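You operate a simulated robot arm through the tools that you are given. There is no shell and no other tool.

You are at the controls of a simulated robot arm. One attempt, no reset.

Task
Gauge roller D2 and put it in the bin for its size.
Fine: press RESET once first; leave the lever at OPEN.

The check looks at the end state, three seconds after you hand in, the way a careful person would. Anything else that was tipped, shoved, dropped, spilled or broken makes it a failure.

Robot
A 7-joint arm with a two-finger parallel gripper, fixed in place. Base frame: the origin is at the foot of the arm, x ahead of it, y to its left, z up; the work surface is at about z = 922. Units: mm, degrees, N and s.
Its first joint turns from -132.0 to 132.0 degrees. Payload 3.91 kg.
The tool frame sits at the grasp point between the pads (the TCP): z along the fingers, y along the line on which they close. The tips reach 30 mm beyond it. Largest opening 110 mm; finger width 20, thickness 10; the body of the gripper, 48 by 112 mm, starts 55 mm behind the TCP.
Orientation is that of the tool frame in the base frame, as [roll, pitch, yaw] about the fixed x, y, z axes, in that order (R = Rz(yaw) Ry(pitch) Rx(roll)). With the fingers straight down and closing along the base's y, the tool's x points along the base's -x, its y along +y and its z along -z.

Tools
- The arm moves only by the tool nudge_tool. Its argument "motion" is a list of rows, each a list of 7 numbers: the shift along the base's x, y, z in units of 40 mm (1.0 is 40 mm), then the turn, a rotation vector about the base's x, y, z in units of 8 degrees (1.0 is 8 degrees), then the finger opening in mm, from 0 to 110. In form: [[x, y, z, ax, ay, az, hand], ...]. A call has 1 to 20 rows; each row shifts and turns the commanded pose from where the row before left it. A call with a number of a shift or a turn outside -1 to 1 is refused whole. Rows are played at 5 a second. More than 50 mm and 8.6 degrees between two rows, or a gripper value outside its range, and nothing of the call is played. A pose out of reach is approached as far as the arm can. The call stops where the force on the tool passes 70 N (or 10 N more than at its start, if that is more) or the arm is blocked; 0.2 s more then pass. Each finger travels about 108 mm/s and halts on what it meets, pressing with about 43 N; the grip force reading is that of the motor and also rises with nothing between the fingers. The clock runs only during rows and for 0.2 s after the last one: add rows that do not move to give the fingers time. It gives the time, the measured TCP pose, the force on the tool (base axes), the opening and the grip force at its end, in the units of the frame above (readings bear some noise), with the torque about the TCP (base axes, N m) and any sound that the robot's microphone picked up.
- Cameras (640 x 400 px; columns grow to the right, rows downward): "scene" is fixed at [400.1, -497.9, 1492.9]; the picture's right is [1.00, -0.05, 0.00], its down [-0.01, -0.29, -0.96] and it looks along [0.05, 0.96, -0.29] (base axes); focal length 348 px, centre (320, 200). "wrist" rides on the gripper at [72, 17, -103] in the tool frame; the picture's right is [-0.23, 0.97, 0.00], its down [-0.76, -0.18, -0.62] and it looks along [-0.61, -0.14, 0.78] (tool axes); focal length 222 px, centre (320, 200). There is no depth. A picture from a camera that has moved, and an enlarged one, comes with that camera's place and axes in the base frame and with its lens.
- snapshot(camera): a new picture of that camera. It takes no simulated time.
- zoom(camera, box): a new picture of the part [left, top, right, bottom] of that camera's present view, enlarged. It takes no simulated time.
- hand_in(): hands the job in; it is judged then, once.

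Nothing tells you positions but the pictures and the camera data. Unless the task says otherwise, let go and move clear before handing in.

The tools are called by a JSON object that holds its "api" and its "payload". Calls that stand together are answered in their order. nudge_tool: Moves the arm, as the interface text tells. Its arguments: {"type":"object","properties":{"motion":{"type":"array","items":{"type":"array","items":{"type":"number"}}}},"required":["motion"]} The other tools are called the same way: snapshot (camera) takes a picture; zoom (camera, box) takes an enlarged picture of a part of a camera's view; hand_in () hands the job in.

At the start:

```text
clock: 0.0
tool_pos: [365.9, 609.6, 1247.1]
tcp_rot: [-180.0, 0.0, -179.9]
ft_force: [0.0, 0.4, 0.6]
ft_torque: [-0.01, -0.01, -0.01]
opening: 110.1
gripper_force: 0.1
```

scene: 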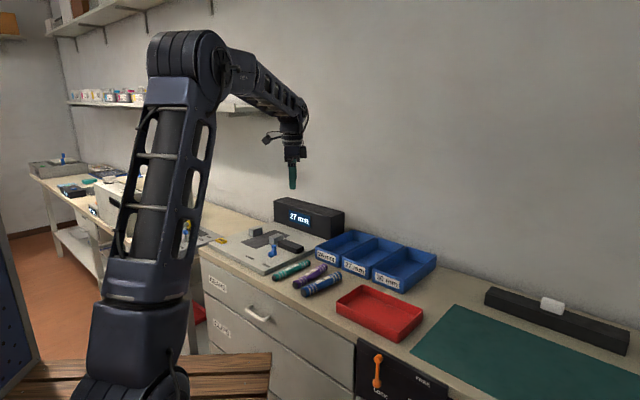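
wrist: 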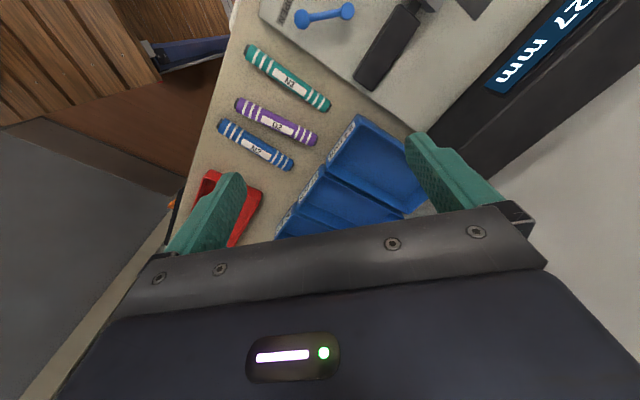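

I see a bench with a gauge (display "27 mm"), three rollers, three blue bins, a red tray and a lever panel. I'll zoom in on the details before moving.

{"api": "zoom", "payload": {"camera": "scene", "box": [190, 190, 350, 290]}}

{"api": "zoom", "payload": {"camera": "scene", "box": [310, 220, 450, 310]}}

{"api": "zoom", "payload": {"camera": "scene", "box": [340, 330, 460, 400]}}

{"api": "zoom", "payload": {"camera": "wrist", "box": [210, 0, 370, 100]}}

{"api": "zoom", "payload": {"camera": "wrist", "box": [200, 60, 360, 180]}}

```text
4.00 times, centred on (270, 240) of scene
camera zoom: at [400.1, -497.9, 1492.9], right [1.0, -0.05, 0.0], down [-0.01, -0.29, -0.96], along [0.05, 0.96, -0.29], focal length 1391 px, centre (520, 40)
```

zoom: 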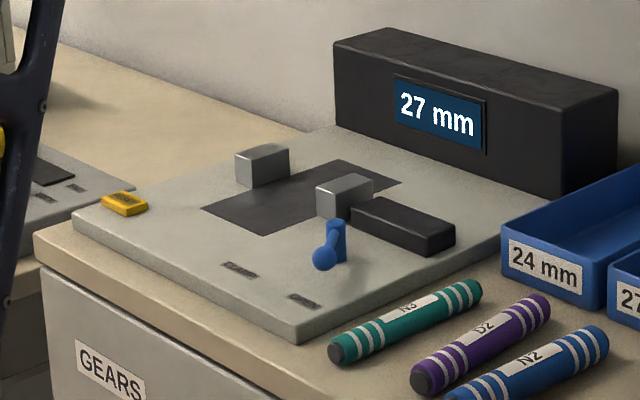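

```text
4.44 times, centred on (380, 265) of scene
camera zoom: at [400.1, -497.9, 1492.9], right [1.0, -0.05, 0.0], down [-0.01, -0.29, -0.96], along [0.05, 0.96, -0.29], focal length 1545 px, centre (53, -89)
```

zoom: 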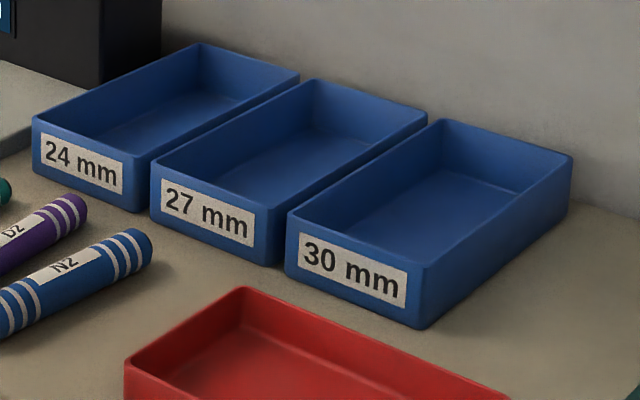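

```text
5.33 times, centred on (400, 365) of scene
camera zoom: at [400.1, -497.9, 1492.9], right [1.0, -0.05, 0.0], down [-0.01, -0.29, -0.96], along [0.05, 0.96, -0.29], focal length 1854 px, centre (-107, -680)
```

zoom: 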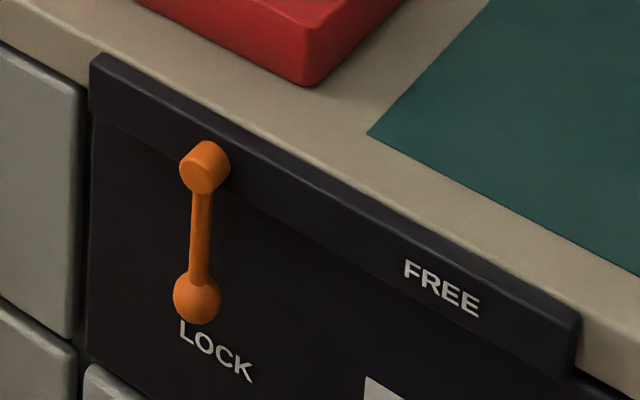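

```text
4.00 times, centred on (290, 50) of wrist
camera zoom: at [293.5, 628.4, 1349.8], right [0.23, 0.97, 0.0], down [0.76, -0.18, 0.62], along [0.61, -0.14, -0.78], focal length 888 px, centre (440, 800)
```

zoom: 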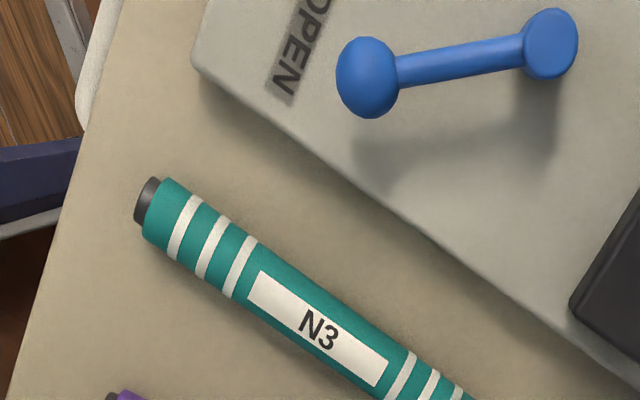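

```text
3.33 times, centred on (280, 120) of wrist
camera zoom: at [293.5, 628.4, 1349.8], right [0.23, 0.97, 0.0], down [0.76, -0.18, 0.62], along [0.61, -0.14, -0.78], focal length 740 px, centre (453, 467)
```

zoom: 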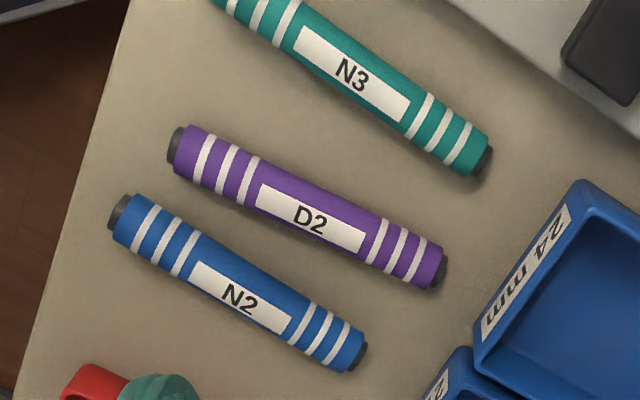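

The rollers are N3 (green), D2 (purple) and N2 (blue), lying in front of the bins. The gauge has two grey jaws, a blue lever and a yellow button. I'll turn the gripper roughly in line with the bench and move back so the wrist camera looks over the gauge.

{"api": "nudge_tool", "payload": {"motion": [[-0.567, -0.208, 0, 0, 0, 1, 110], [-0.567, -0.208, 0, 0, 0, 1, 110], [-0.567, -0.208, 0, 0, 0, 1, 110], [-0.567, -0.208, 0, 0, 0, 1, 110], [-0.567, -0.208, 0, 0, 0, 1, 110], [-0.567, -0.208, 0, 0, 0, 1, 110], [0, 0, 0, 0, 0, 0, 110]]}}

{"api": "snapshot", "payload": {"camera": "wrist"}}

{"api": "snapshot", "payload": {"camera": "scene"}}

```text
clock: 1.6
tool_pos: [230.1, 560.9, 1246.6]
tcp_rot: [-180.0, 0.0, -131.9]
ft_force: [0.0, -0.6, -0.7]
ft_torque: [0.0, -0.02, -0.02]
opening: 110.0
gripper_force: 0.0
```

```text
taken
camera wrist: at [168.4, 519.1, 1350.0], right [-0.57, 0.82, 0.0], down [0.64, 0.45, 0.62], along [0.51, 0.36, -0.78], focal length 222 px, centre (320, 200)
```

wrist: 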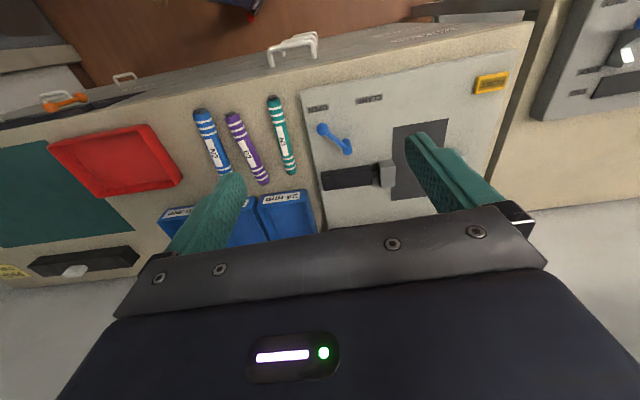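

```text
taken
```

scene: 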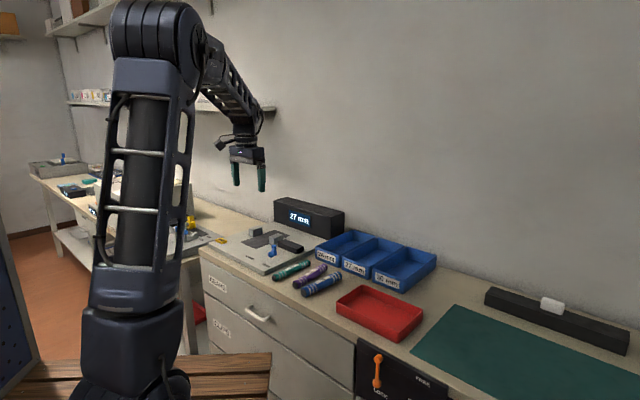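

This is a good overhead view of the gauge. I'll zoom in on the labels, the jaws, the lever and the yellow button.

{"api": "zoom", "payload": {"camera": "wrist", "box": [290, 70, 410, 150]}}

{"api": "zoom", "payload": {"camera": "wrist", "box": [300, 110, 460, 210]}}

{"api": "zoom", "payload": {"camera": "wrist", "box": [440, 50, 540, 112]}}

{"api": "zoom", "payload": {"camera": "wrist", "box": [180, 90, 310, 190]}}

{"api": "zoom", "payload": {"camera": "scene", "box": [210, 220, 290, 270]}}

```text
5.00 times, centred on (350, 110) of wrist
camera zoom: at [168.4, 519.1, 1350.0], right [-0.57, 0.82, 0.0], down [0.64, 0.45, 0.62], along [0.51, 0.36, -0.78], focal length 1111 px, centre (170, 650)
```

zoom: 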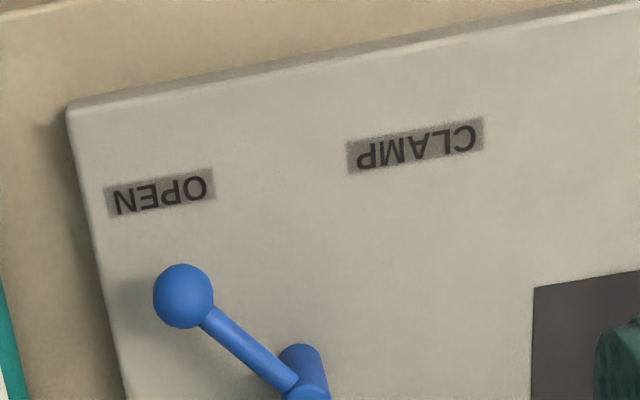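

```text
4.00 times, centred on (380, 160) of wrist
camera zoom: at [168.4, 519.1, 1350.0], right [-0.57, 0.82, 0.0], down [0.64, 0.45, 0.62], along [0.51, 0.36, -0.78], focal length 888 px, centre (80, 360)
```

zoom: 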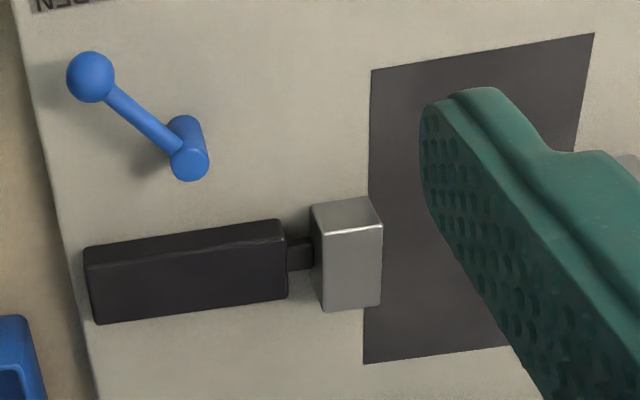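

```text
6.40 times, centred on (490, 81) of wrist
camera zoom: at [168.4, 519.1, 1350.0], right [-0.57, 0.82, 0.0], down [0.64, 0.45, 0.62], along [0.51, 0.36, -0.78], focal length 1422 px, centre (-768, 962)
```

zoom: 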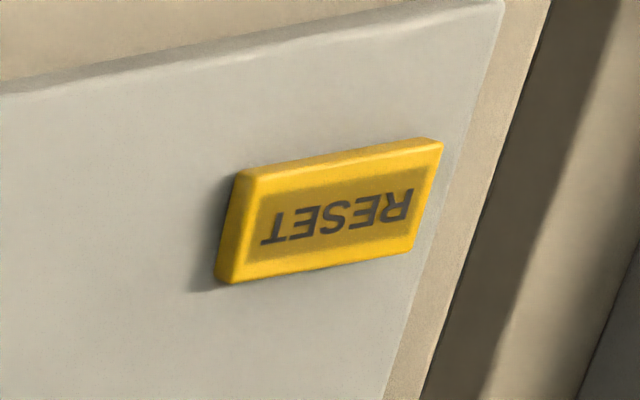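

```text
4.00 times, centred on (245, 140) of wrist
camera zoom: at [168.4, 519.1, 1350.0], right [-0.57, 0.82, 0.0], down [0.64, 0.45, 0.62], along [0.51, 0.36, -0.78], focal length 888 px, centre (620, 440)
```

zoom: 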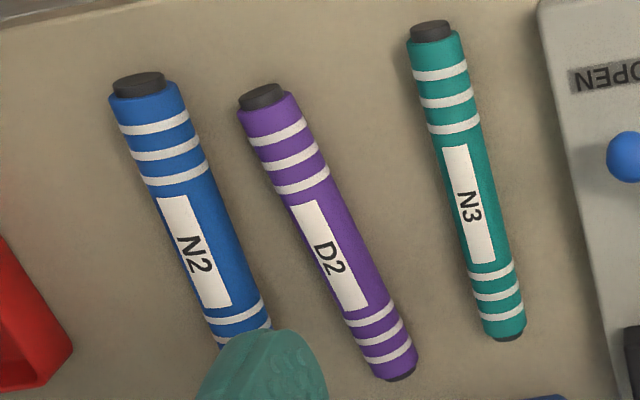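

```text
8.00 times, centred on (250, 245) of scene
camera zoom: at [400.1, -497.9, 1492.9], right [1.0, -0.05, 0.0], down [-0.01, -0.29, -0.96], along [0.05, 0.96, -0.29], focal length 2782 px, centre (880, -160)
```

zoom: 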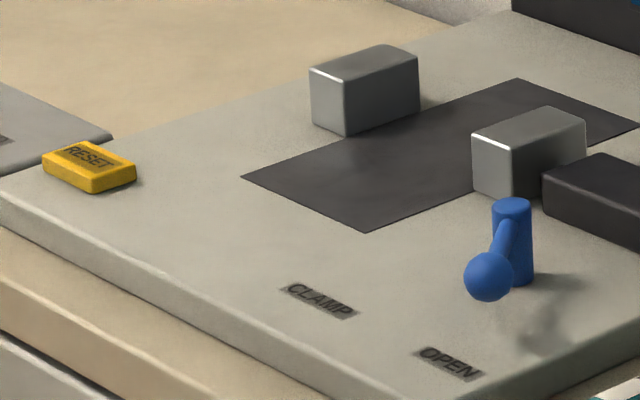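

D2 lies near (418, 518) with its axis pointing about 49°. The bench is turned 45°, and RESET is near (70, 792). I'll move above RESET, close the fingers and check the aim.

{"api": "nudge_tool", "payload": {"motion": [[-0.444, 0.642, -0.3, 0, 0, -0.39, 80], [-0.444, 0.642, -0.5, 0, 0, 0, 50], [-0.444, 0.642, -0.5, 0, 0, 0, 20], [-0.444, 0.642, -0.5, 0, 0, 0, 0], [-0.444, 0.642, -0.5, 0, 0, 0, 0], [-0.444, 0.642, -0.5, 0, 0, 0, 0], [-0.444, 0.642, -0.5, 0, 0, 0, 0], [-0.444, 0.642, -0.5, 0, 0, 0, 0], [-0.444, 0.642, -0.5, 0, 0, 0, 0], [0, 0, 0, 0, 0, 0, 0], [0, 0, 0, 0, 0, 0, 0]]}}

{"api": "snapshot", "payload": {"camera": "wrist"}}

{"api": "snapshot", "payload": {"camera": "scene"}}

```text
clock: 4.0
tool_pos: [68.5, 791.8, 1073.9]
tcp_rot: [-180.0, 0.0, -135.1]
ft_force: [0.1, -0.1, 0.1]
ft_torque: [-0.02, 0.0, -0.03]
opening: 0.1
gripper_force: 37.3
```

```text
taken
camera wrist: at [5.3, 753.0, 1176.8], right [-0.53, 0.85, 0.0], down [0.67, 0.41, 0.62], along [0.53, 0.33, -0.78], focal length 222 px, centre (320, 200)
```

wrist: 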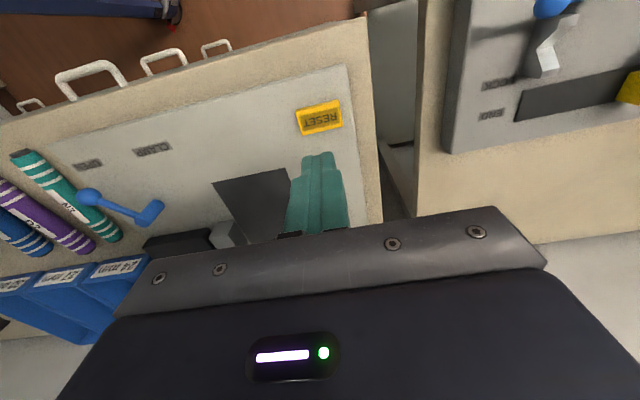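

```text
taken
```

scene: 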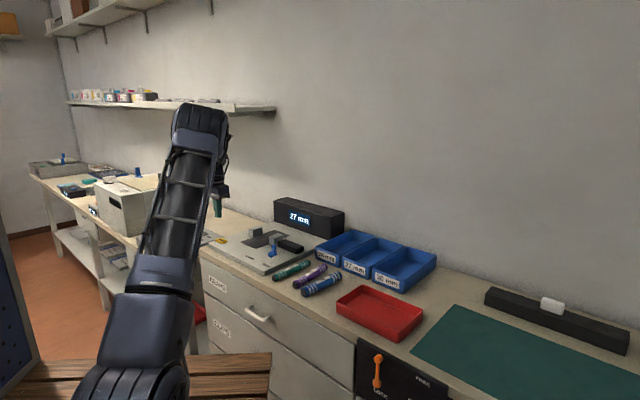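

RESET sits directly under the closed fingertips, at about z 950. I'll come down to just above it and check again.

{"api": "nudge_tool", "payload": {"motion": [[0.03, 0.02, -1, 0, 0, 0, 0], [0, 0, -0.9, 0, 0, 0, 0], [0, 0, 0, 0, 0, 0, 0]]}}

{"api": "snapshot", "payload": {"camera": "wrist"}}

{"api": "zoom", "payload": {"camera": "scene", "box": [180, 200, 280, 262]}}

```text
clock: 4.8
tool_pos: [69.6, 791.5, 998.0]
tcp_rot: [-180.0, 0.1, -135.1]
ft_force: [0.2, 0.4, -0.1]
ft_torque: [0.02, 0.0, 0.01]
opening: 0.0
gripper_force: 37.7
```

```text
taken
camera wrist: at [6.3, 753.2, 1101.4], right [-0.53, 0.85, 0.0], down [0.67, 0.41, 0.62], along [0.53, 0.33, -0.78], focal length 222 px, centre (320, 200)
```

wrist: 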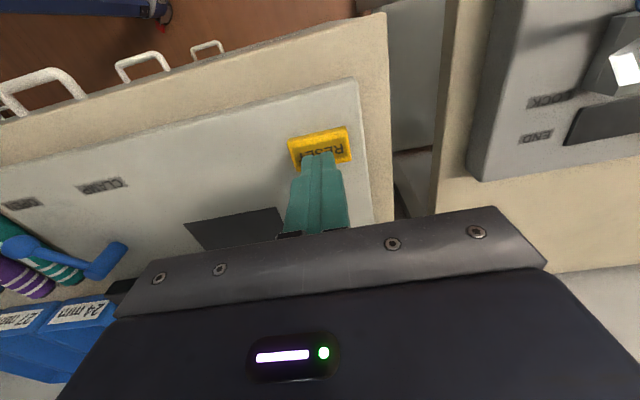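

```text
6.40 times, centred on (230, 231) of scene
camera zoom: at [400.1, -497.9, 1492.9], right [1.0, -0.05, 0.0], down [-0.01, -0.29, -0.96], along [0.05, 0.96, -0.29], focal length 2225 px, centre (896, 2)
```

zoom: 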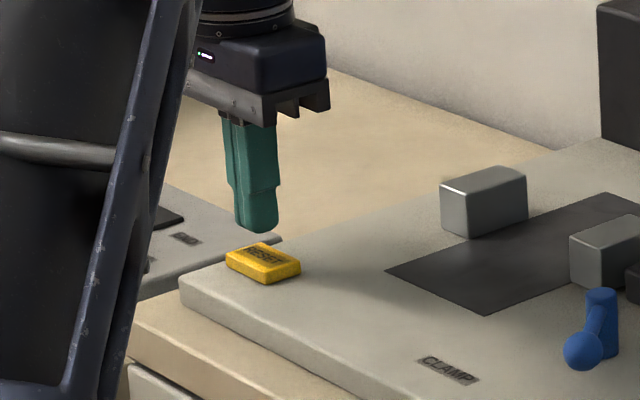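

The tip is about 20 mm above the button and well centred. I'll descend in small steps until I hear or feel the press.

{"api": "nudge_tool", "payload": {"motion": [[0.03, 0.02, -0.2, 0, 0, 0, 0], [0, 0, -0.1, 0, 0, 0, 0], [0, 0, -0.06, 0, 0, 0, 0], [0, 0, -0.06, 0, 0, 0, 0], [0, 0, -0.06, 0, 0, 0, 0]]}}

{"api": "zoom", "payload": {"camera": "scene", "box": [180, 200, 280, 262]}}

```text
clock: 6.0
tool_pos: [72.3, 793.1, 979.7]
tcp_rot: [180.0, 0.1, -135.1]
ft_force: [0.1, -0.6, -0.8]
ft_torque: [0.0, 0.03, -0.04]
opening: 0.0
gripper_force: 37.6
```

```text
6.40 times, centred on (230, 231) of scene
camera zoom: at [400.1, -497.9, 1492.9], right [1.0, -0.05, 0.0], down [-0.01, -0.29, -0.96], along [0.05, 0.96, -0.29], focal length 2225 px, centre (896, 2)
```

zoom: 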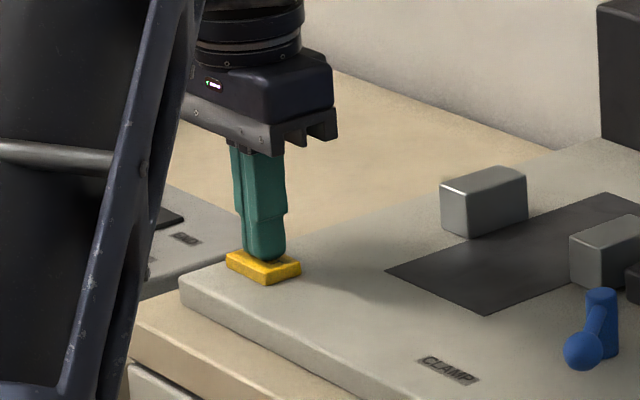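

There's no contact yet with the tips at about z 950. I'll keep going down in small steps.

{"api": "nudge_tool", "payload": {"motion": [[0, 0, -0.04, 0, 0, 0, 0], [0, 0, -0.04, 0, 0, 0, 0], [0, 0, -0.04, 0, 0, 0, 0]]}}

{"api": "zoom", "payload": {"camera": "wrist", "box": [260, 100, 400, 200]}}

```text
clock: 6.8
tool_pos: [72.3, 793.2, 976.0]
tcp_rot: [-180.0, 0.2, -135.1]
ft_force: [3.8, -0.2, 9.9]
ft_torque: [-0.06, -0.13, 0.0]
opening: 0.1
gripper_force: 37.8
heard: click
```

```text
4.00 times, centred on (330, 150) of wrist
camera zoom: at [8.8, 755.2, 1078.0], right [-0.53, 0.85, 0.0], down [0.67, 0.41, 0.62], along [0.53, 0.33, -0.78], focal length 888 px, centre (280, 400)
```

zoom: 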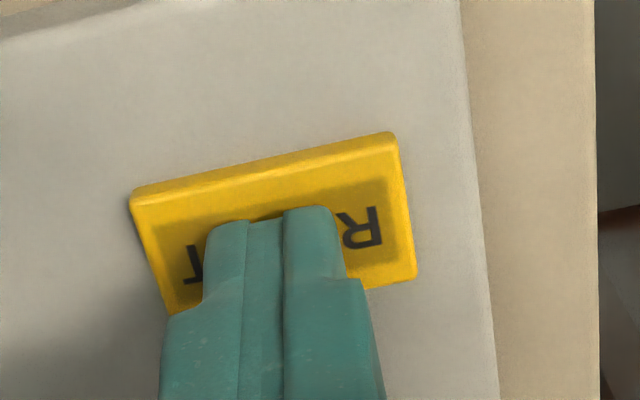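

I heard one click, so RESET has been pressed once. I'll lift straight up and check the display.

{"api": "nudge_tool", "payload": {"motion": [[0, 0, 0.5, 0, 0, 0, 0], [0, 0, 1, 0, 0, 0, 0], [0, 0, 1, 0, 0, 0, 0], [0, 0, 1, 0, 0, 0, 0]]}}

{"api": "zoom", "payload": {"camera": "scene", "box": [180, 190, 360, 300]}}

{"api": "snapshot", "payload": {"camera": "wrist"}}

```text
clock: 7.8
tool_pos: [71.8, 792.9, 1114.7]
tcp_rot: [180.0, 0.0, -135.2]
ft_force: [-0.2, 0.2, -0.2]
ft_torque: [-0.02, 0.0, 0.02]
opening: 0.1
gripper_force: 37.7
```

```text
3.56 times, centred on (270, 245) of scene
camera zoom: at [400.1, -497.9, 1492.9], right [1.0, -0.05, 0.0], down [-0.01, -0.29, -0.96], along [0.05, 0.96, -0.29], focal length 1236 px, centre (498, 40)
```

zoom: 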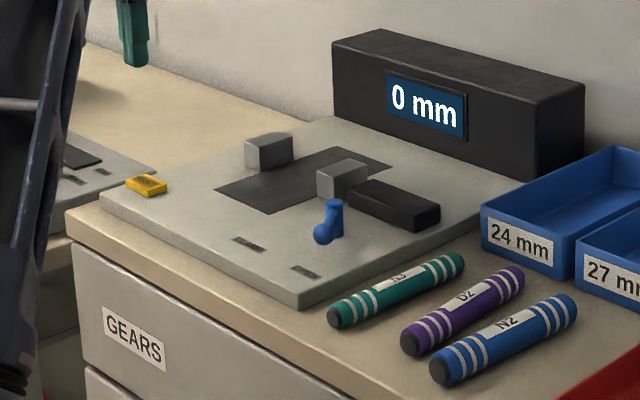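

```text
taken
camera wrist: at [8.6, 754.5, 1218.1], right [-0.53, 0.85, 0.0], down [0.67, 0.41, 0.62], along [0.53, 0.33, -0.78], focal length 222 px, centre (320, 200)
```

wrist: 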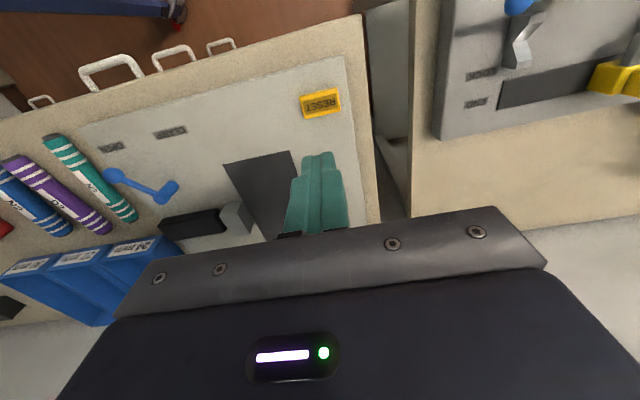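

The display now reads 0 mm. I'll move above D2 at about (418, 519), with the fingers set across its axis.

{"api": "nudge_tool", "payload": {"motion": [[0.867, -0.686, 0, 0, 0, 0.15, 0], [0.867, -0.686, 0, 0, 0, 0.15, 20], [0.867, -0.686, 0, 0, 0, 0.15, 40], [0.867, -0.686, 0, 0, 0, 0.15, 52], [0.867, -0.686, 0, 0, 0, 0, 52], [0.867, -0.686, 0, 0, 0, 0, 52], [0.867, -0.686, 0, 0, 0, 0, 52], [0.867, -0.686, 0, 0, 0, 0, 52], [0.867, -0.686, 0, 0, 0, 0, 52], [0.867, -0.686, 0, 0, 0, 0, 52], [0, 0, -0.5, 0, 0, 0, 52], [0, 0, 0, 0, 0, 0, 52]]}}

{"api": "snapshot", "payload": {"camera": "wrist"}}

{"api": "snapshot", "payload": {"camera": "scene"}}

```text
clock: 10.4
tool_pos: [417.8, 520.7, 1092.7]
tcp_rot: [-180.0, -0.1, -130.3]
ft_force: [0.7, 0.0, 0.3]
ft_torque: [0.01, 0.03, 0.03]
opening: 51.9
gripper_force: 0.1
```

```text
taken
camera wrist: at [358.0, 477.4, 1195.7], right [-0.6, 0.8, 0.0], down [0.63, 0.47, 0.62], along [0.5, 0.37, -0.78], focal length 222 px, centre (320, 200)
```

wrist: 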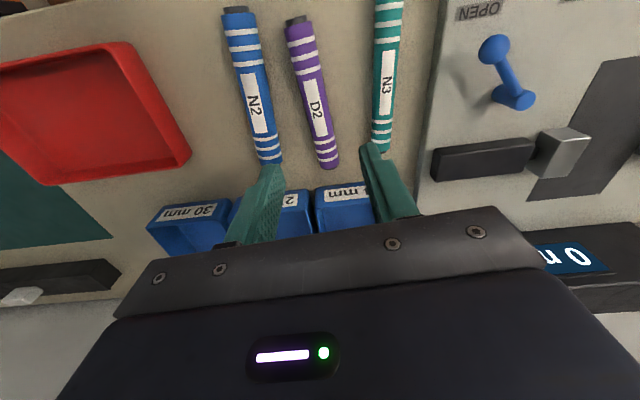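

```text
taken
```

scene: 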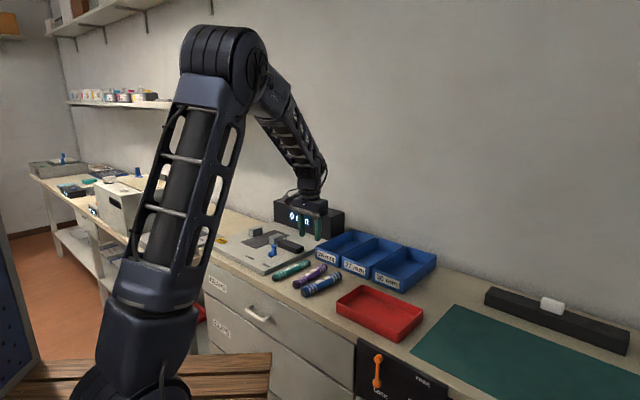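

{"api": "zoom", "payload": {"camera": "wrist", "box": [220, 0, 420, 180]}}

```text
2.22 times, centred on (320, 90) of wrist
camera zoom: at [358.0, 477.4, 1195.7], right [-0.6, 0.8, 0.0], down [0.63, 0.47, 0.62], along [0.5, 0.37, -0.78], focal length 494 px, centre (320, 444)
```

zoom: 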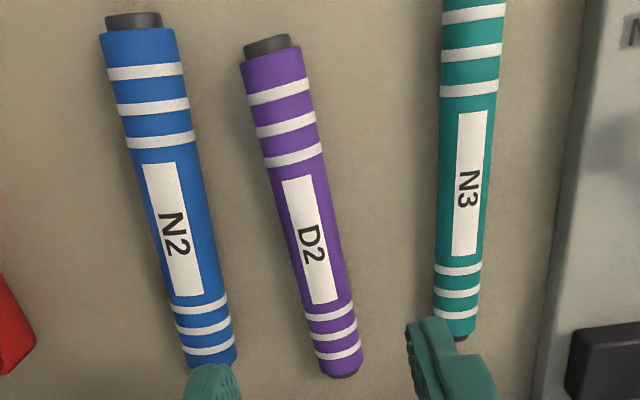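

D2's centre works out at about (419.5, 519), axis about 50°. I'll make a small correction and come down around it, with clearance to both neighbouring rollers.

{"api": "nudge_tool", "payload": {"motion": [[0.045, -0.045, -0.9, 0, 0, 0, 52], [0, 0, -0.9, 0, 0, 0, 52], [0, 0, -0.9, 0, 0, 0, 52], [0, 0, -0.4, 0, 0, 0, 52], [0, 0, 0, 0, 0, 0, 52]]}}

{"api": "snapshot", "payload": {"camera": "wrist"}}

{"api": "zoom", "payload": {"camera": "scene", "box": [260, 210, 370, 310]}}

```text
clock: 11.6
tool_pos: [419.5, 516.4, 969.1]
tcp_rot: [180.0, 0.0, -130.3]
ft_force: [-0.2, 0.5, -0.1]
ft_torque: [0.04, -0.02, 0.02]
opening: 52.1
gripper_force: 0.0
```

```text
taken
camera wrist: at [360.7, 473.9, 1072.2], right [-0.6, 0.8, 0.0], down [0.63, 0.47, 0.62], along [0.5, 0.37, -0.78], focal length 222 px, centre (320, 200)
```

wrist: 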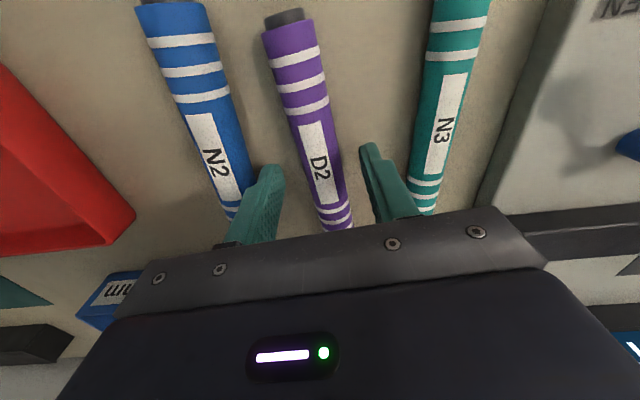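

```text
4.00 times, centred on (315, 260) of scene
camera zoom: at [400.1, -497.9, 1492.9], right [1.0, -0.05, 0.0], down [-0.01, -0.29, -0.96], along [0.05, 0.96, -0.29], focal length 1391 px, centre (340, -40)
```

zoom: 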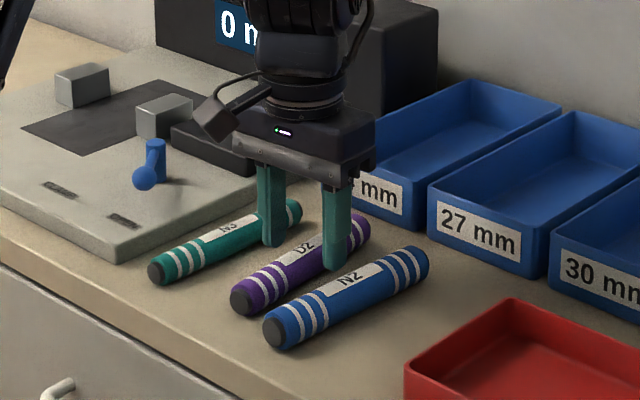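

The fingers straddle D2 evenly. I'll go down another 13 mm and close.

{"api": "nudge_tool", "payload": {"motion": [[0, 0.03, -0.2, 0, 0, 0, 52], [0, 0, -0.13, 0, 0, 0, 52], [0, 0, 0, 0, 0, 0, 52]]}}

{"api": "snapshot", "payload": {"camera": "wrist"}}

```text
clock: 12.4
tool_pos: [420.7, 518.3, 957.0]
tcp_rot: [179.9, 0.0, -130.3]
ft_force: [0.0, -0.3, -0.9]
ft_torque: [-0.01, 0.0, -0.02]
opening: 52.0
gripper_force: 0.0
```

```text
taken
camera wrist: at [360.4, 475.3, 1060.3], right [-0.6, 0.8, 0.0], down [0.63, 0.47, 0.62], along [0.5, 0.37, -0.78], focal length 222 px, centre (320, 200)
```

wrist: 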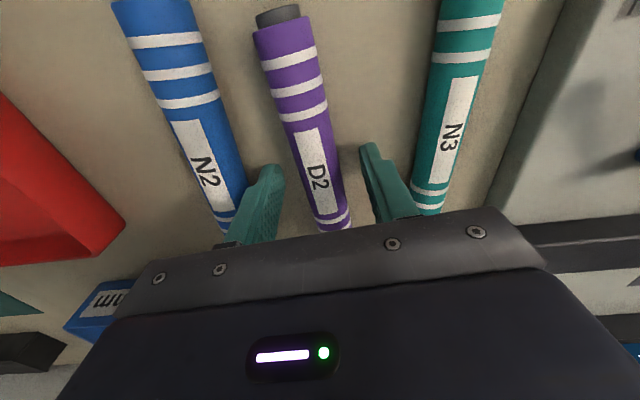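

{"api": "nudge_tool", "payload": {"motion": [[0, 0, 0, 0, 0, 0, 35], [0, 0, 0, 0, 0, 0, 15], [0, 0, 0, 0, 0, 0, 0], [0, 0, 0, 0, 0, 0, 0]]}}

{"api": "snapshot", "payload": {"camera": "wrist"}}

{"api": "zoom", "payload": {"camera": "scene", "box": [260, 210, 370, 310]}}

```text
clock: 13.4
tool_pos: [420.2, 518.8, 957.1]
tcp_rot: [-180.0, 0.0, -130.3]
ft_force: [0.8, 0.5, -0.3]
ft_torque: [0.0, 0.01, 0.0]
opening: 26.3
gripper_force: 43.0
```

```text
taken
camera wrist: at [360.4, 475.3, 1060.3], right [-0.6, 0.8, 0.0], down [0.63, 0.47, 0.62], along [0.5, 0.37, -0.78], focal length 222 px, centre (320, 200)
```

wrist: 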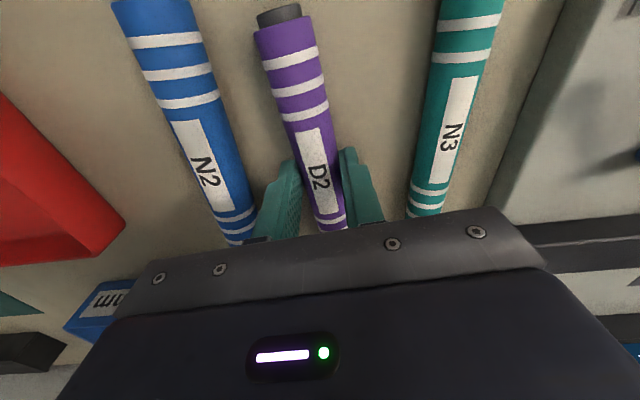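

```text
4.00 times, centred on (315, 260) of scene
camera zoom: at [400.1, -497.9, 1492.9], right [1.0, -0.05, 0.0], down [-0.01, -0.29, -0.96], along [0.05, 0.96, -0.29], focal length 1391 px, centre (340, -40)
```

zoom: 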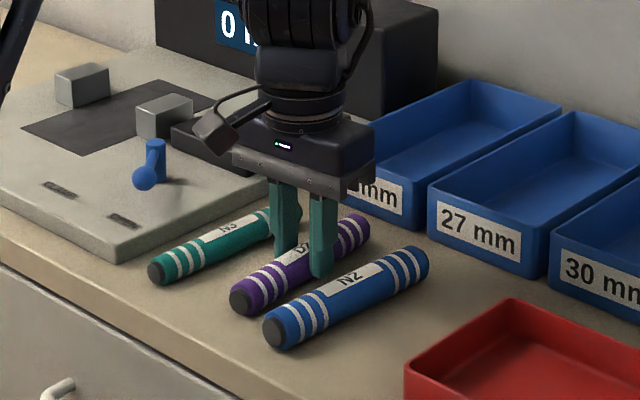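

It's gripped at an opening of about 26.3 mm. I'll lift straight up and check the hold.

{"api": "nudge_tool", "payload": {"motion": [[0, 0, 0.25, 0, 0, 0, 0], [0, 0, 0.6, 0, 0, 0, 0], [0, 0, 0.8, 0, 0, 0, 0], [0, 0, 0.85, 0, 0, 0, 0], [0, 0, 0.5, 0, 0, 0, 0], [0, 0, 0, 0, 0, 0, 0]]}}

{"api": "snapshot", "payload": {"camera": "wrist"}}

{"api": "zoom", "payload": {"camera": "scene", "box": [260, 180, 370, 310]}}

```text
clock: 14.8
tool_pos: [422.1, 517.6, 1079.3]
tcp_rot: [-180.0, 0.0, -130.4]
ft_force: [0.0, -1.0, -0.3]
ft_torque: [-0.02, 0.01, 0.03]
opening: 0.0
gripper_force: 37.2
```

```text
taken
camera wrist: at [362.8, 474.2, 1182.2], right [-0.6, 0.8, 0.0], down [0.63, 0.47, 0.62], along [0.5, 0.37, -0.78], focal length 222 px, centre (320, 200)
```

wrist: 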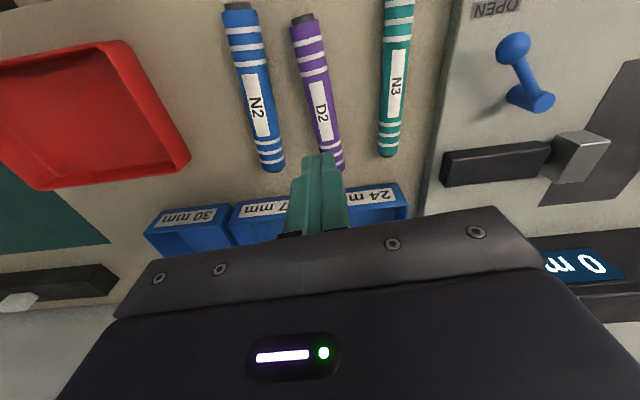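

```text
3.08 times, centred on (315, 245) of scene
camera zoom: at [400.1, -497.9, 1492.9], right [1.0, -0.05, 0.0], down [-0.01, -0.29, -0.96], along [0.05, 0.96, -0.29], focal length 1070 px, centre (335, 62)
```

zoom: 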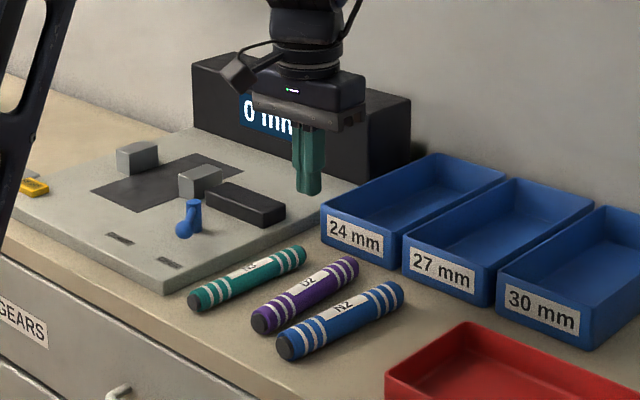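

The roller slipped and stayed on the bench, apparently without rolling. I'll open the fingers and look at the fingertip shape and at where D2 lies now.

{"api": "nudge_tool", "payload": {"motion": [[0, 0, 0, 0, 0, 0, 25], [0, 0, 0, 0, 0, 0, 52], [0, 0, 0, 0, 0, 0, 52]]}}

{"api": "zoom", "payload": {"camera": "wrist", "box": [230, 0, 430, 180]}}

{"api": "zoom", "payload": {"camera": "wrist", "box": [230, 130, 420, 250]}}

{"api": "zoom", "payload": {"camera": "scene", "box": [280, 190, 360, 250]}}

```text
clock: 15.6
tool_pos: [422.6, 517.2, 1078.9]
tcp_rot: [-179.9, 0.0, -130.3]
ft_force: [0.2, 0.0, 0.2]
ft_torque: [0.01, -0.04, -0.03]
opening: 51.7
gripper_force: 0.0
```

```text
2.22 times, centred on (330, 90) of wrist
camera zoom: at [362.7, 474.3, 1182.1], right [-0.6, 0.8, 0.0], down [0.63, 0.47, 0.62], along [0.5, 0.37, -0.78], focal length 494 px, centre (298, 444)
```

zoom: 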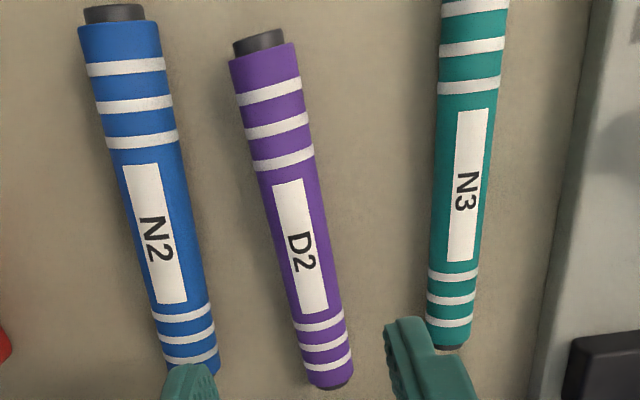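

```text
3.33 times, centred on (325, 190) of wrist
camera zoom: at [362.7, 474.3, 1182.1], right [-0.6, 0.8, 0.0], down [0.63, 0.47, 0.62], along [0.5, 0.37, -0.78], focal length 740 px, centre (303, 233)
```

zoom: 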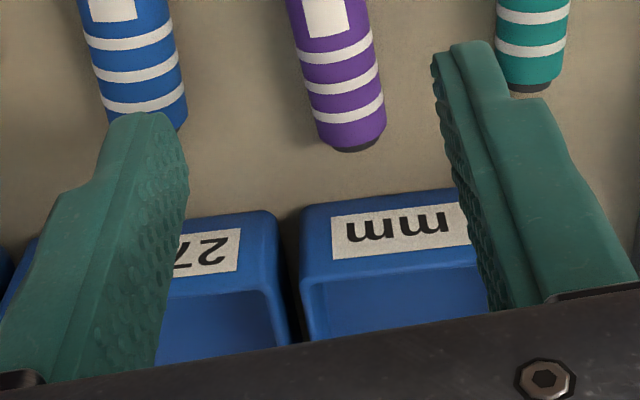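

```text
6.67 times, centred on (320, 220) of scene
camera zoom: at [400.1, -497.9, 1492.9], right [1.0, -0.05, 0.0], down [-0.01, -0.29, -0.96], along [0.05, 0.96, -0.29], focal length 2318 px, centre (320, 67)
```

zoom: 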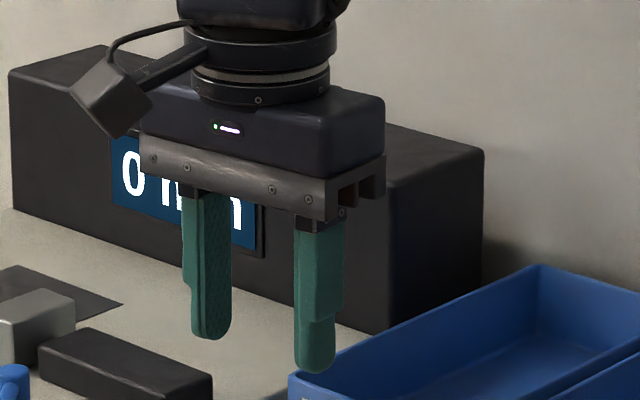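

D2 is essentially where it was, at about (421, 519.5). This time I'll grip 4 mm lower and lift very slowly.

{"api": "nudge_tool", "payload": {"motion": [[-0.045, 0.045, -0.9, 0, 0, -0.05, 52], [0, 0, -0.9, 0, 0, 0, 52], [0, 0, -0.9, 0, 0, 0, 52], [0, 0, -0.35, 0, 0, 0, 52], [0, 0, 0, 0, 0, 0, 52]]}}

{"api": "snapshot", "payload": {"camera": "wrist"}}

```text
clock: 16.8
tool_pos: [419.4, 521.7, 955.9]
tcp_rot: [179.9, 0.1, -130.7]
ft_force: [-0.6, -0.1, -0.6]
ft_torque: [0.0, 0.01, 0.05]
opening: 52.1
gripper_force: 0.0
```

```text
taken
camera wrist: at [360.0, 477.9, 1059.7], right [-0.59, 0.81, 0.0], down [0.63, 0.46, 0.62], along [0.5, 0.37, -0.78], focal length 222 px, centre (320, 200)
```

wrist: 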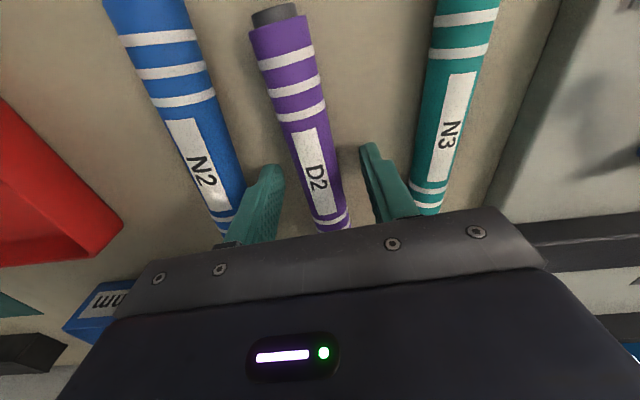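

{"api": "nudge_tool", "payload": {"motion": [[0.02, -0.02, -0.06, 0, 0, 0, 52], [0, 0, 0, 0, 0, 0, 40], [0, 0, 0, 0, 0, 0, 30], [0, 0, 0, 0, 0, 0, 10], [0, 0, 0, 0, 0, 0, 0], [0, 0, 0, 0, 0, 0, 0], [0, 0, 0, 0, 0, 0, 0]]}}

{"api": "snapshot", "payload": {"camera": "wrist"}}

{"api": "zoom", "payload": {"camera": "scene", "box": [290, 230, 350, 290]}}

```text
clock: 18.4
tool_pos: [420.0, 519.1, 953.7]
tcp_rot: [180.0, 0.0, -130.7]
ft_force: [0.1, 0.0, -0.4]
ft_torque: [0.02, -0.03, -0.02]
opening: 26.0
gripper_force: 42.6
```

```text
taken
camera wrist: at [360.6, 477.0, 1056.9], right [-0.59, 0.81, 0.0], down [0.63, 0.46, 0.62], along [0.5, 0.37, -0.78], focal length 222 px, centre (320, 200)
```

wrist: 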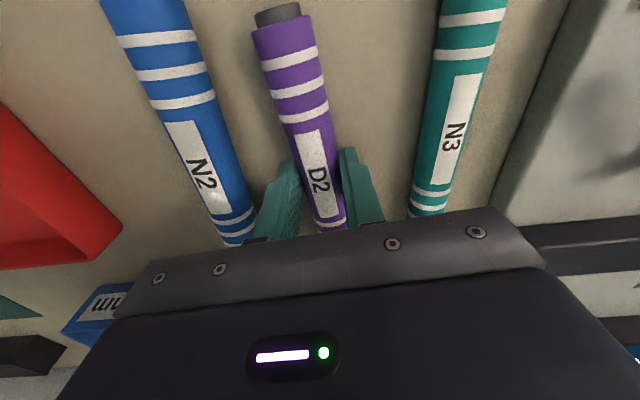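

```text
6.67 times, centred on (320, 260) of scene
camera zoom: at [400.1, -497.9, 1492.9], right [1.0, -0.05, 0.0], down [-0.01, -0.29, -0.96], along [0.05, 0.96, -0.29], focal length 2318 px, centre (320, -200)
```

zoom: 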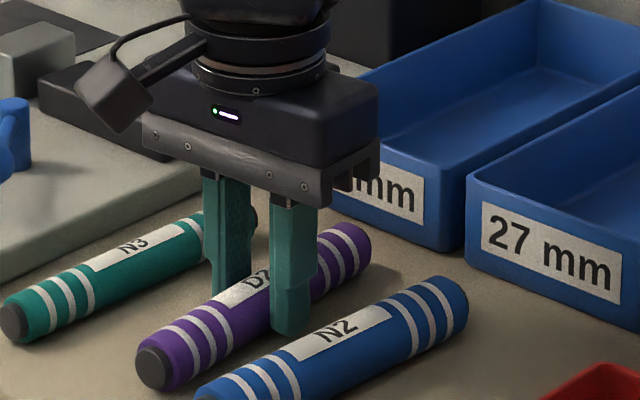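

I have a second grip at 26.0 mm with the tips almost on the bench. I'll lift gently and watch the opening.

{"api": "nudge_tool", "payload": {"motion": [[0, 0, 0.02, 0, 0, 0, 0], [0, 0, 0.04, 0, 0, 0, 0], [0, 0, 0.06, 0, 0, 0, 0], [0, 0, 0.08, 0, 0, 0, 0], [0, 0, 0.08, 0, 0, 0, 0], [0, 0, 0.06, 0, 0, 0, 0], [0, 0, 0.03, 0, 0, 0, 0]]}}

{"api": "zoom", "payload": {"camera": "scene", "box": [290, 230, 350, 290]}}

{"api": "snapshot", "payload": {"camera": "wrist"}}

```text
clock: 20.0
tool_pos: [419.1, 519.9, 967.3]
tcp_rot: [-180.0, 0.0, -130.8]
ft_force: [-0.2, 0.5, -1.4]
ft_torque: [0.0, -0.03, -0.01]
opening: 26.1
gripper_force: 42.9
```

```text
6.67 times, centred on (320, 260) of scene
camera zoom: at [400.1, -497.9, 1492.9], right [1.0, -0.05, 0.0], down [-0.01, -0.29, -0.96], along [0.05, 0.96, -0.29], focal length 2318 px, centre (320, -200)
```

zoom: 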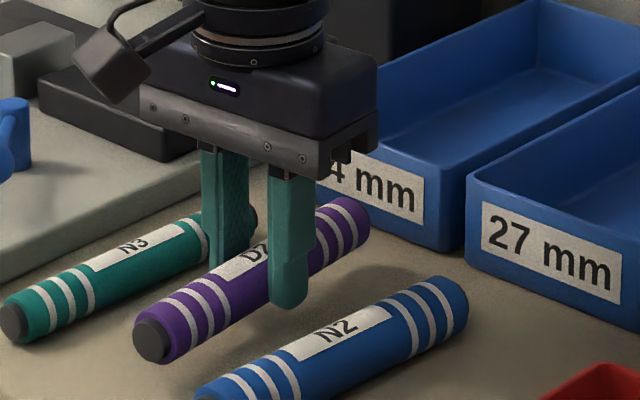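

```text
taken
camera wrist: at [359.8, 477.2, 1071.1], right [-0.59, 0.81, 0.0], down [0.63, 0.46, 0.62], along [0.5, 0.37, -0.78], focal length 222 px, centre (320, 200)
```

wrist: 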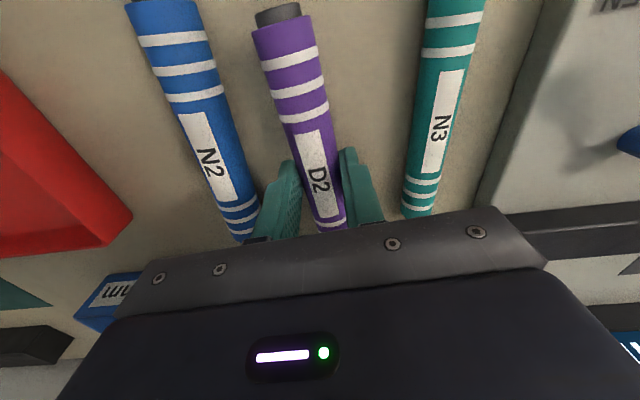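

D2 is off the bench and held. I'll keep lifting with gentle acceleration.

{"api": "nudge_tool", "payload": {"motion": [[0, 0, 0.06, 0, 0, 0, 0], [0, 0, 0.1, 0, 0, 0, 0], [0, 0, 0.15, 0, 0, 0, 0], [0, 0, 0.2, 0, 0, 0, 0], [0, 0, 0.25, 0, 0, 0, 0], [0, 0, 0.3, 0, 0, 0, 0], [0, 0, 0.3, 0, 0, 0, 0], [0, 0, 0.25, 0, 0, 0, 0], [0, 0, 0.2, 0, 0, 0, 0], [0, 0, 0.12, 0, 0, 0, 0], [0, 0, 0.06, 0, 0, 0, 0], [0, 0, 0, 0, 0, 0, 0]]}}

{"api": "zoom", "payload": {"camera": "scene", "box": [270, 190, 370, 290]}}

{"api": "snapshot", "payload": {"camera": "wrist"}}

```text
clock: 22.6
tool_pos: [419.8, 517.6, 1046.8]
tcp_rot: [180.0, 0.0, -130.6]
ft_force: [0.4, -1.0, -0.2]
ft_torque: [0.03, -0.01, -0.01]
opening: 26.0
gripper_force: 42.9
```

```text
4.00 times, centred on (320, 240) of scene
camera zoom: at [400.1, -497.9, 1492.9], right [1.0, -0.05, 0.0], down [-0.01, -0.29, -0.96], along [0.05, 0.96, -0.29], focal length 1391 px, centre (320, 40)
```

zoom: 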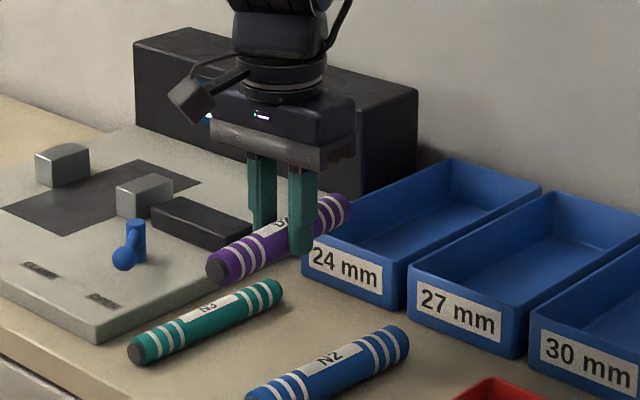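

```text
taken
camera wrist: at [360.1, 476.7, 1150.0], right [-0.59, 0.81, 0.0], down [0.63, 0.46, 0.62], along [0.5, 0.37, -0.78], focal length 222 px, centre (320, 200)
```

wrist: 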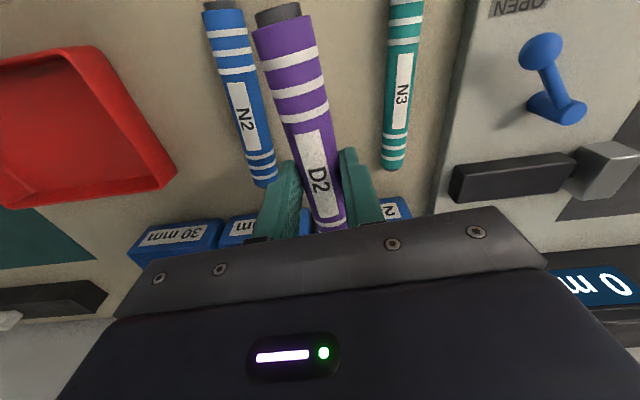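

D2 is held level. Next I'll carry it smoothly to above the gauge pad, near (245, 821), while turning to 45°.

{"api": "nudge_tool", "payload": {"motion": [[-0.075, 0.13, 0, 0, 0, 0, 0], [-0.15, 0.26, 0, 0, 0, 0, 0], [-0.225, 0.389, 0, 0, 0, -0.05, 0], [-0.276, 0.476, 0, 0, 0, -0.05, 0], [-0.292, 0.504, 0, 0, 0, -0.05, 0], [-0.292, 0.504, 0, 0, 0, -0.05, 0], [-0.292, 0.504, 0, 0, 0, -0.05, 0], [-0.292, 0.504, 0, 0, 0, -0.05, 0], [-0.292, 0.504, 0, 0, 0, -0.05, 0], [-0.292, 0.504, 0, 0, 0, -0.05, 0], [-0.292, 0.504, 0, 0, 0, -0.05, 0], [-0.292, 0.504, 0, 0, 0, -0.05, 0], [-0.292, 0.504, 0, 0, 0, -0.05, 0], [-0.292, 0.504, 0, 0, 0, 0, 0], [-0.276, 0.476, 0, 0, 0, 0, 0], [-0.225, 0.389, 0, 0, 0, 0, 0], [-0.15, 0.26, 0, 0, 0, 0, 0], [-0.075, 0.13, 0, 0, 0, 0, 0], [0, 0, 0, 0, 0, 0, 0]]}}

{"api": "snapshot", "payload": {"camera": "wrist"}}

{"api": "snapshot", "payload": {"camera": "scene"}}

{"api": "zoom", "payload": {"camera": "scene", "box": [220, 190, 320, 270]}}

```text
clock: 26.6
tool_pos: [243.9, 823.5, 1048.3]
tcp_rot: [179.9, -0.1, -135.1]
ft_force: [0.1, 0.1, -0.8]
ft_torque: [-0.02, -0.01, 0.03]
opening: 26.4
gripper_force: 42.8
```

```text
taken
camera wrist: at [181.7, 785.1, 1151.0], right [-0.53, 0.85, 0.0], down [0.67, 0.41, 0.62], along [0.53, 0.33, -0.78], focal length 222 px, centre (320, 200)
```

wrist: 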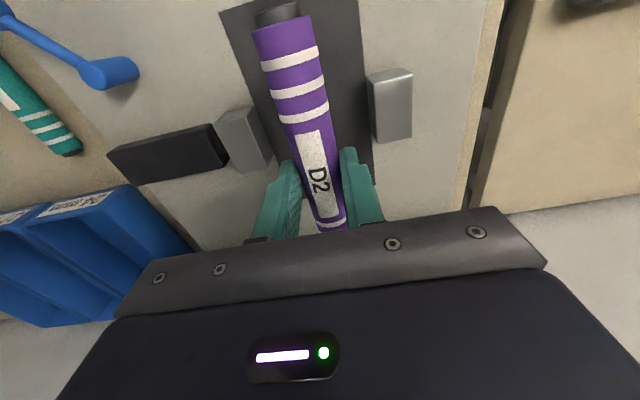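

```text
taken
```

scene: 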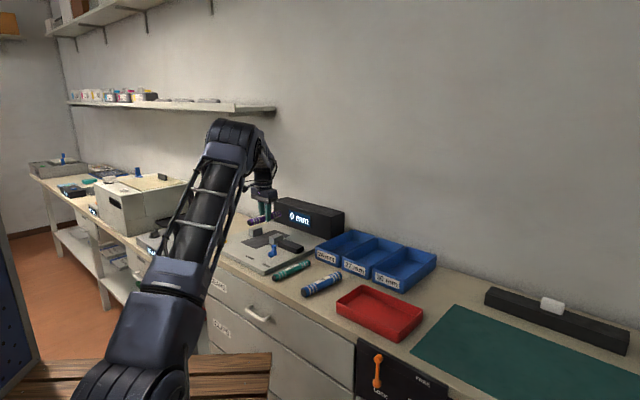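

```text
5.00 times, centred on (270, 230) of scene
camera zoom: at [400.1, -497.9, 1492.9], right [1.0, -0.05, 0.0], down [-0.01, -0.29, -0.96], along [0.05, 0.96, -0.29], focal length 1739 px, centre (570, 50)
```

zoom: 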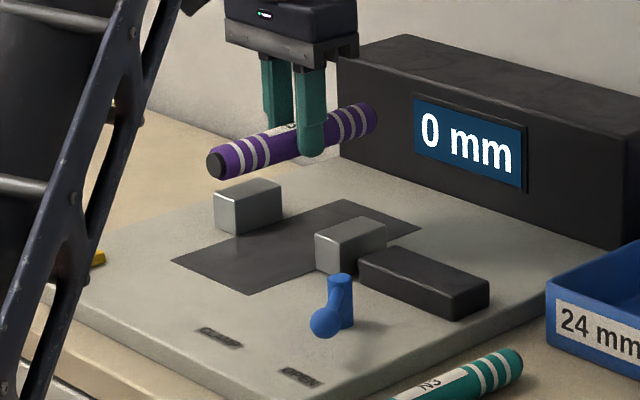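

{"api": "zoom", "payload": {"camera": "wrist", "box": [200, 0, 440, 200]}}

```text
2.00 times, centred on (320, 100) of wrist
camera zoom: at [181.7, 785.1, 1151.0], right [-0.53, 0.85, 0.0], down [0.67, 0.41, 0.62], along [0.53, 0.33, -0.78], focal length 444 px, centre (320, 400)
```

zoom: 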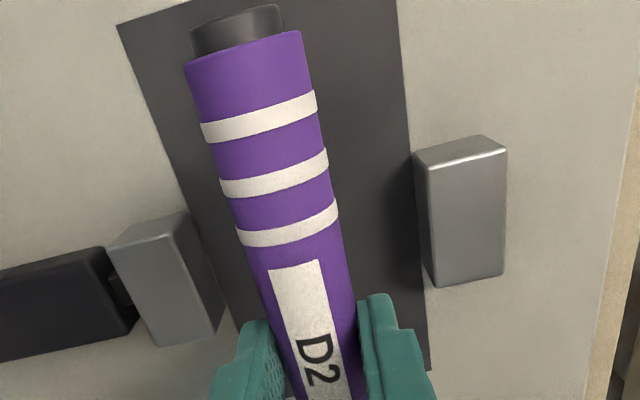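

The roller is centred between the jaws to within about 3 mm. I'll lower it gently to just above the pad.

{"api": "nudge_tool", "payload": {"motion": [[0.03, -0.03, -0.1, 0, 0, 0, 0], [0.03, -0.03, -0.2, 0, 0, 0, 0], [0, 0, -0.3, 0, 0, 0, 0], [0, 0, -0.3, 0, 0, 0, 0], [0, 0, -0.3, 0, 0, 0, 0], [0, 0, -0.27, 0, 0, 0, 0], [0, 0, -0.2, 0, 0, 0, 0], [0, 0, -0.1, 0, 0, 0, 0], [0, 0, 0, 0, 0, 0, 0]]}}

{"api": "zoom", "payload": {"camera": "scene", "box": [220, 190, 320, 270]}}

{"api": "snapshot", "payload": {"camera": "wrist"}}

```text
clock: 28.6
tool_pos: [247.7, 819.2, 976.1]
tcp_rot: [180.0, 0.0, -135.1]
ft_force: [-0.8, 0.3, -1.7]
ft_torque: [-0.02, -0.02, -0.02]
opening: 26.1
gripper_force: 42.8
```

```text
5.00 times, centred on (270, 230) of scene
camera zoom: at [400.1, -497.9, 1492.9], right [1.0, -0.05, 0.0], down [-0.01, -0.29, -0.96], along [0.05, 0.96, -0.29], focal length 1739 px, centre (570, 50)
```

zoom: 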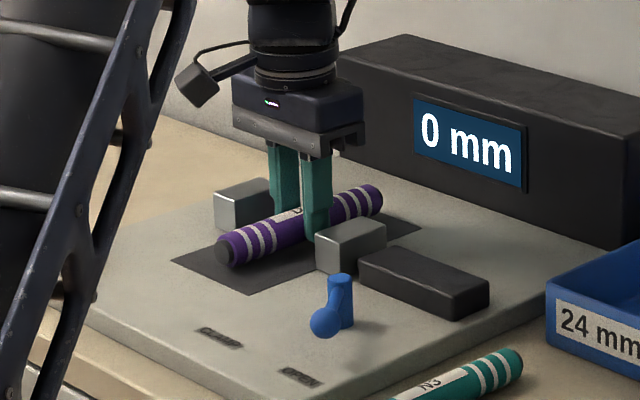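

```text
taken
camera wrist: at [184.1, 781.9, 1079.7], right [-0.53, 0.85, 0.0], down [0.67, 0.41, 0.62], along [0.53, 0.33, -0.78], focal length 222 px, centre (320, 200)
```

wrist: 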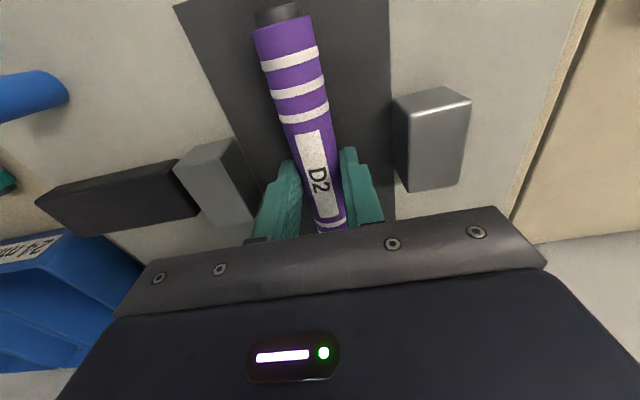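

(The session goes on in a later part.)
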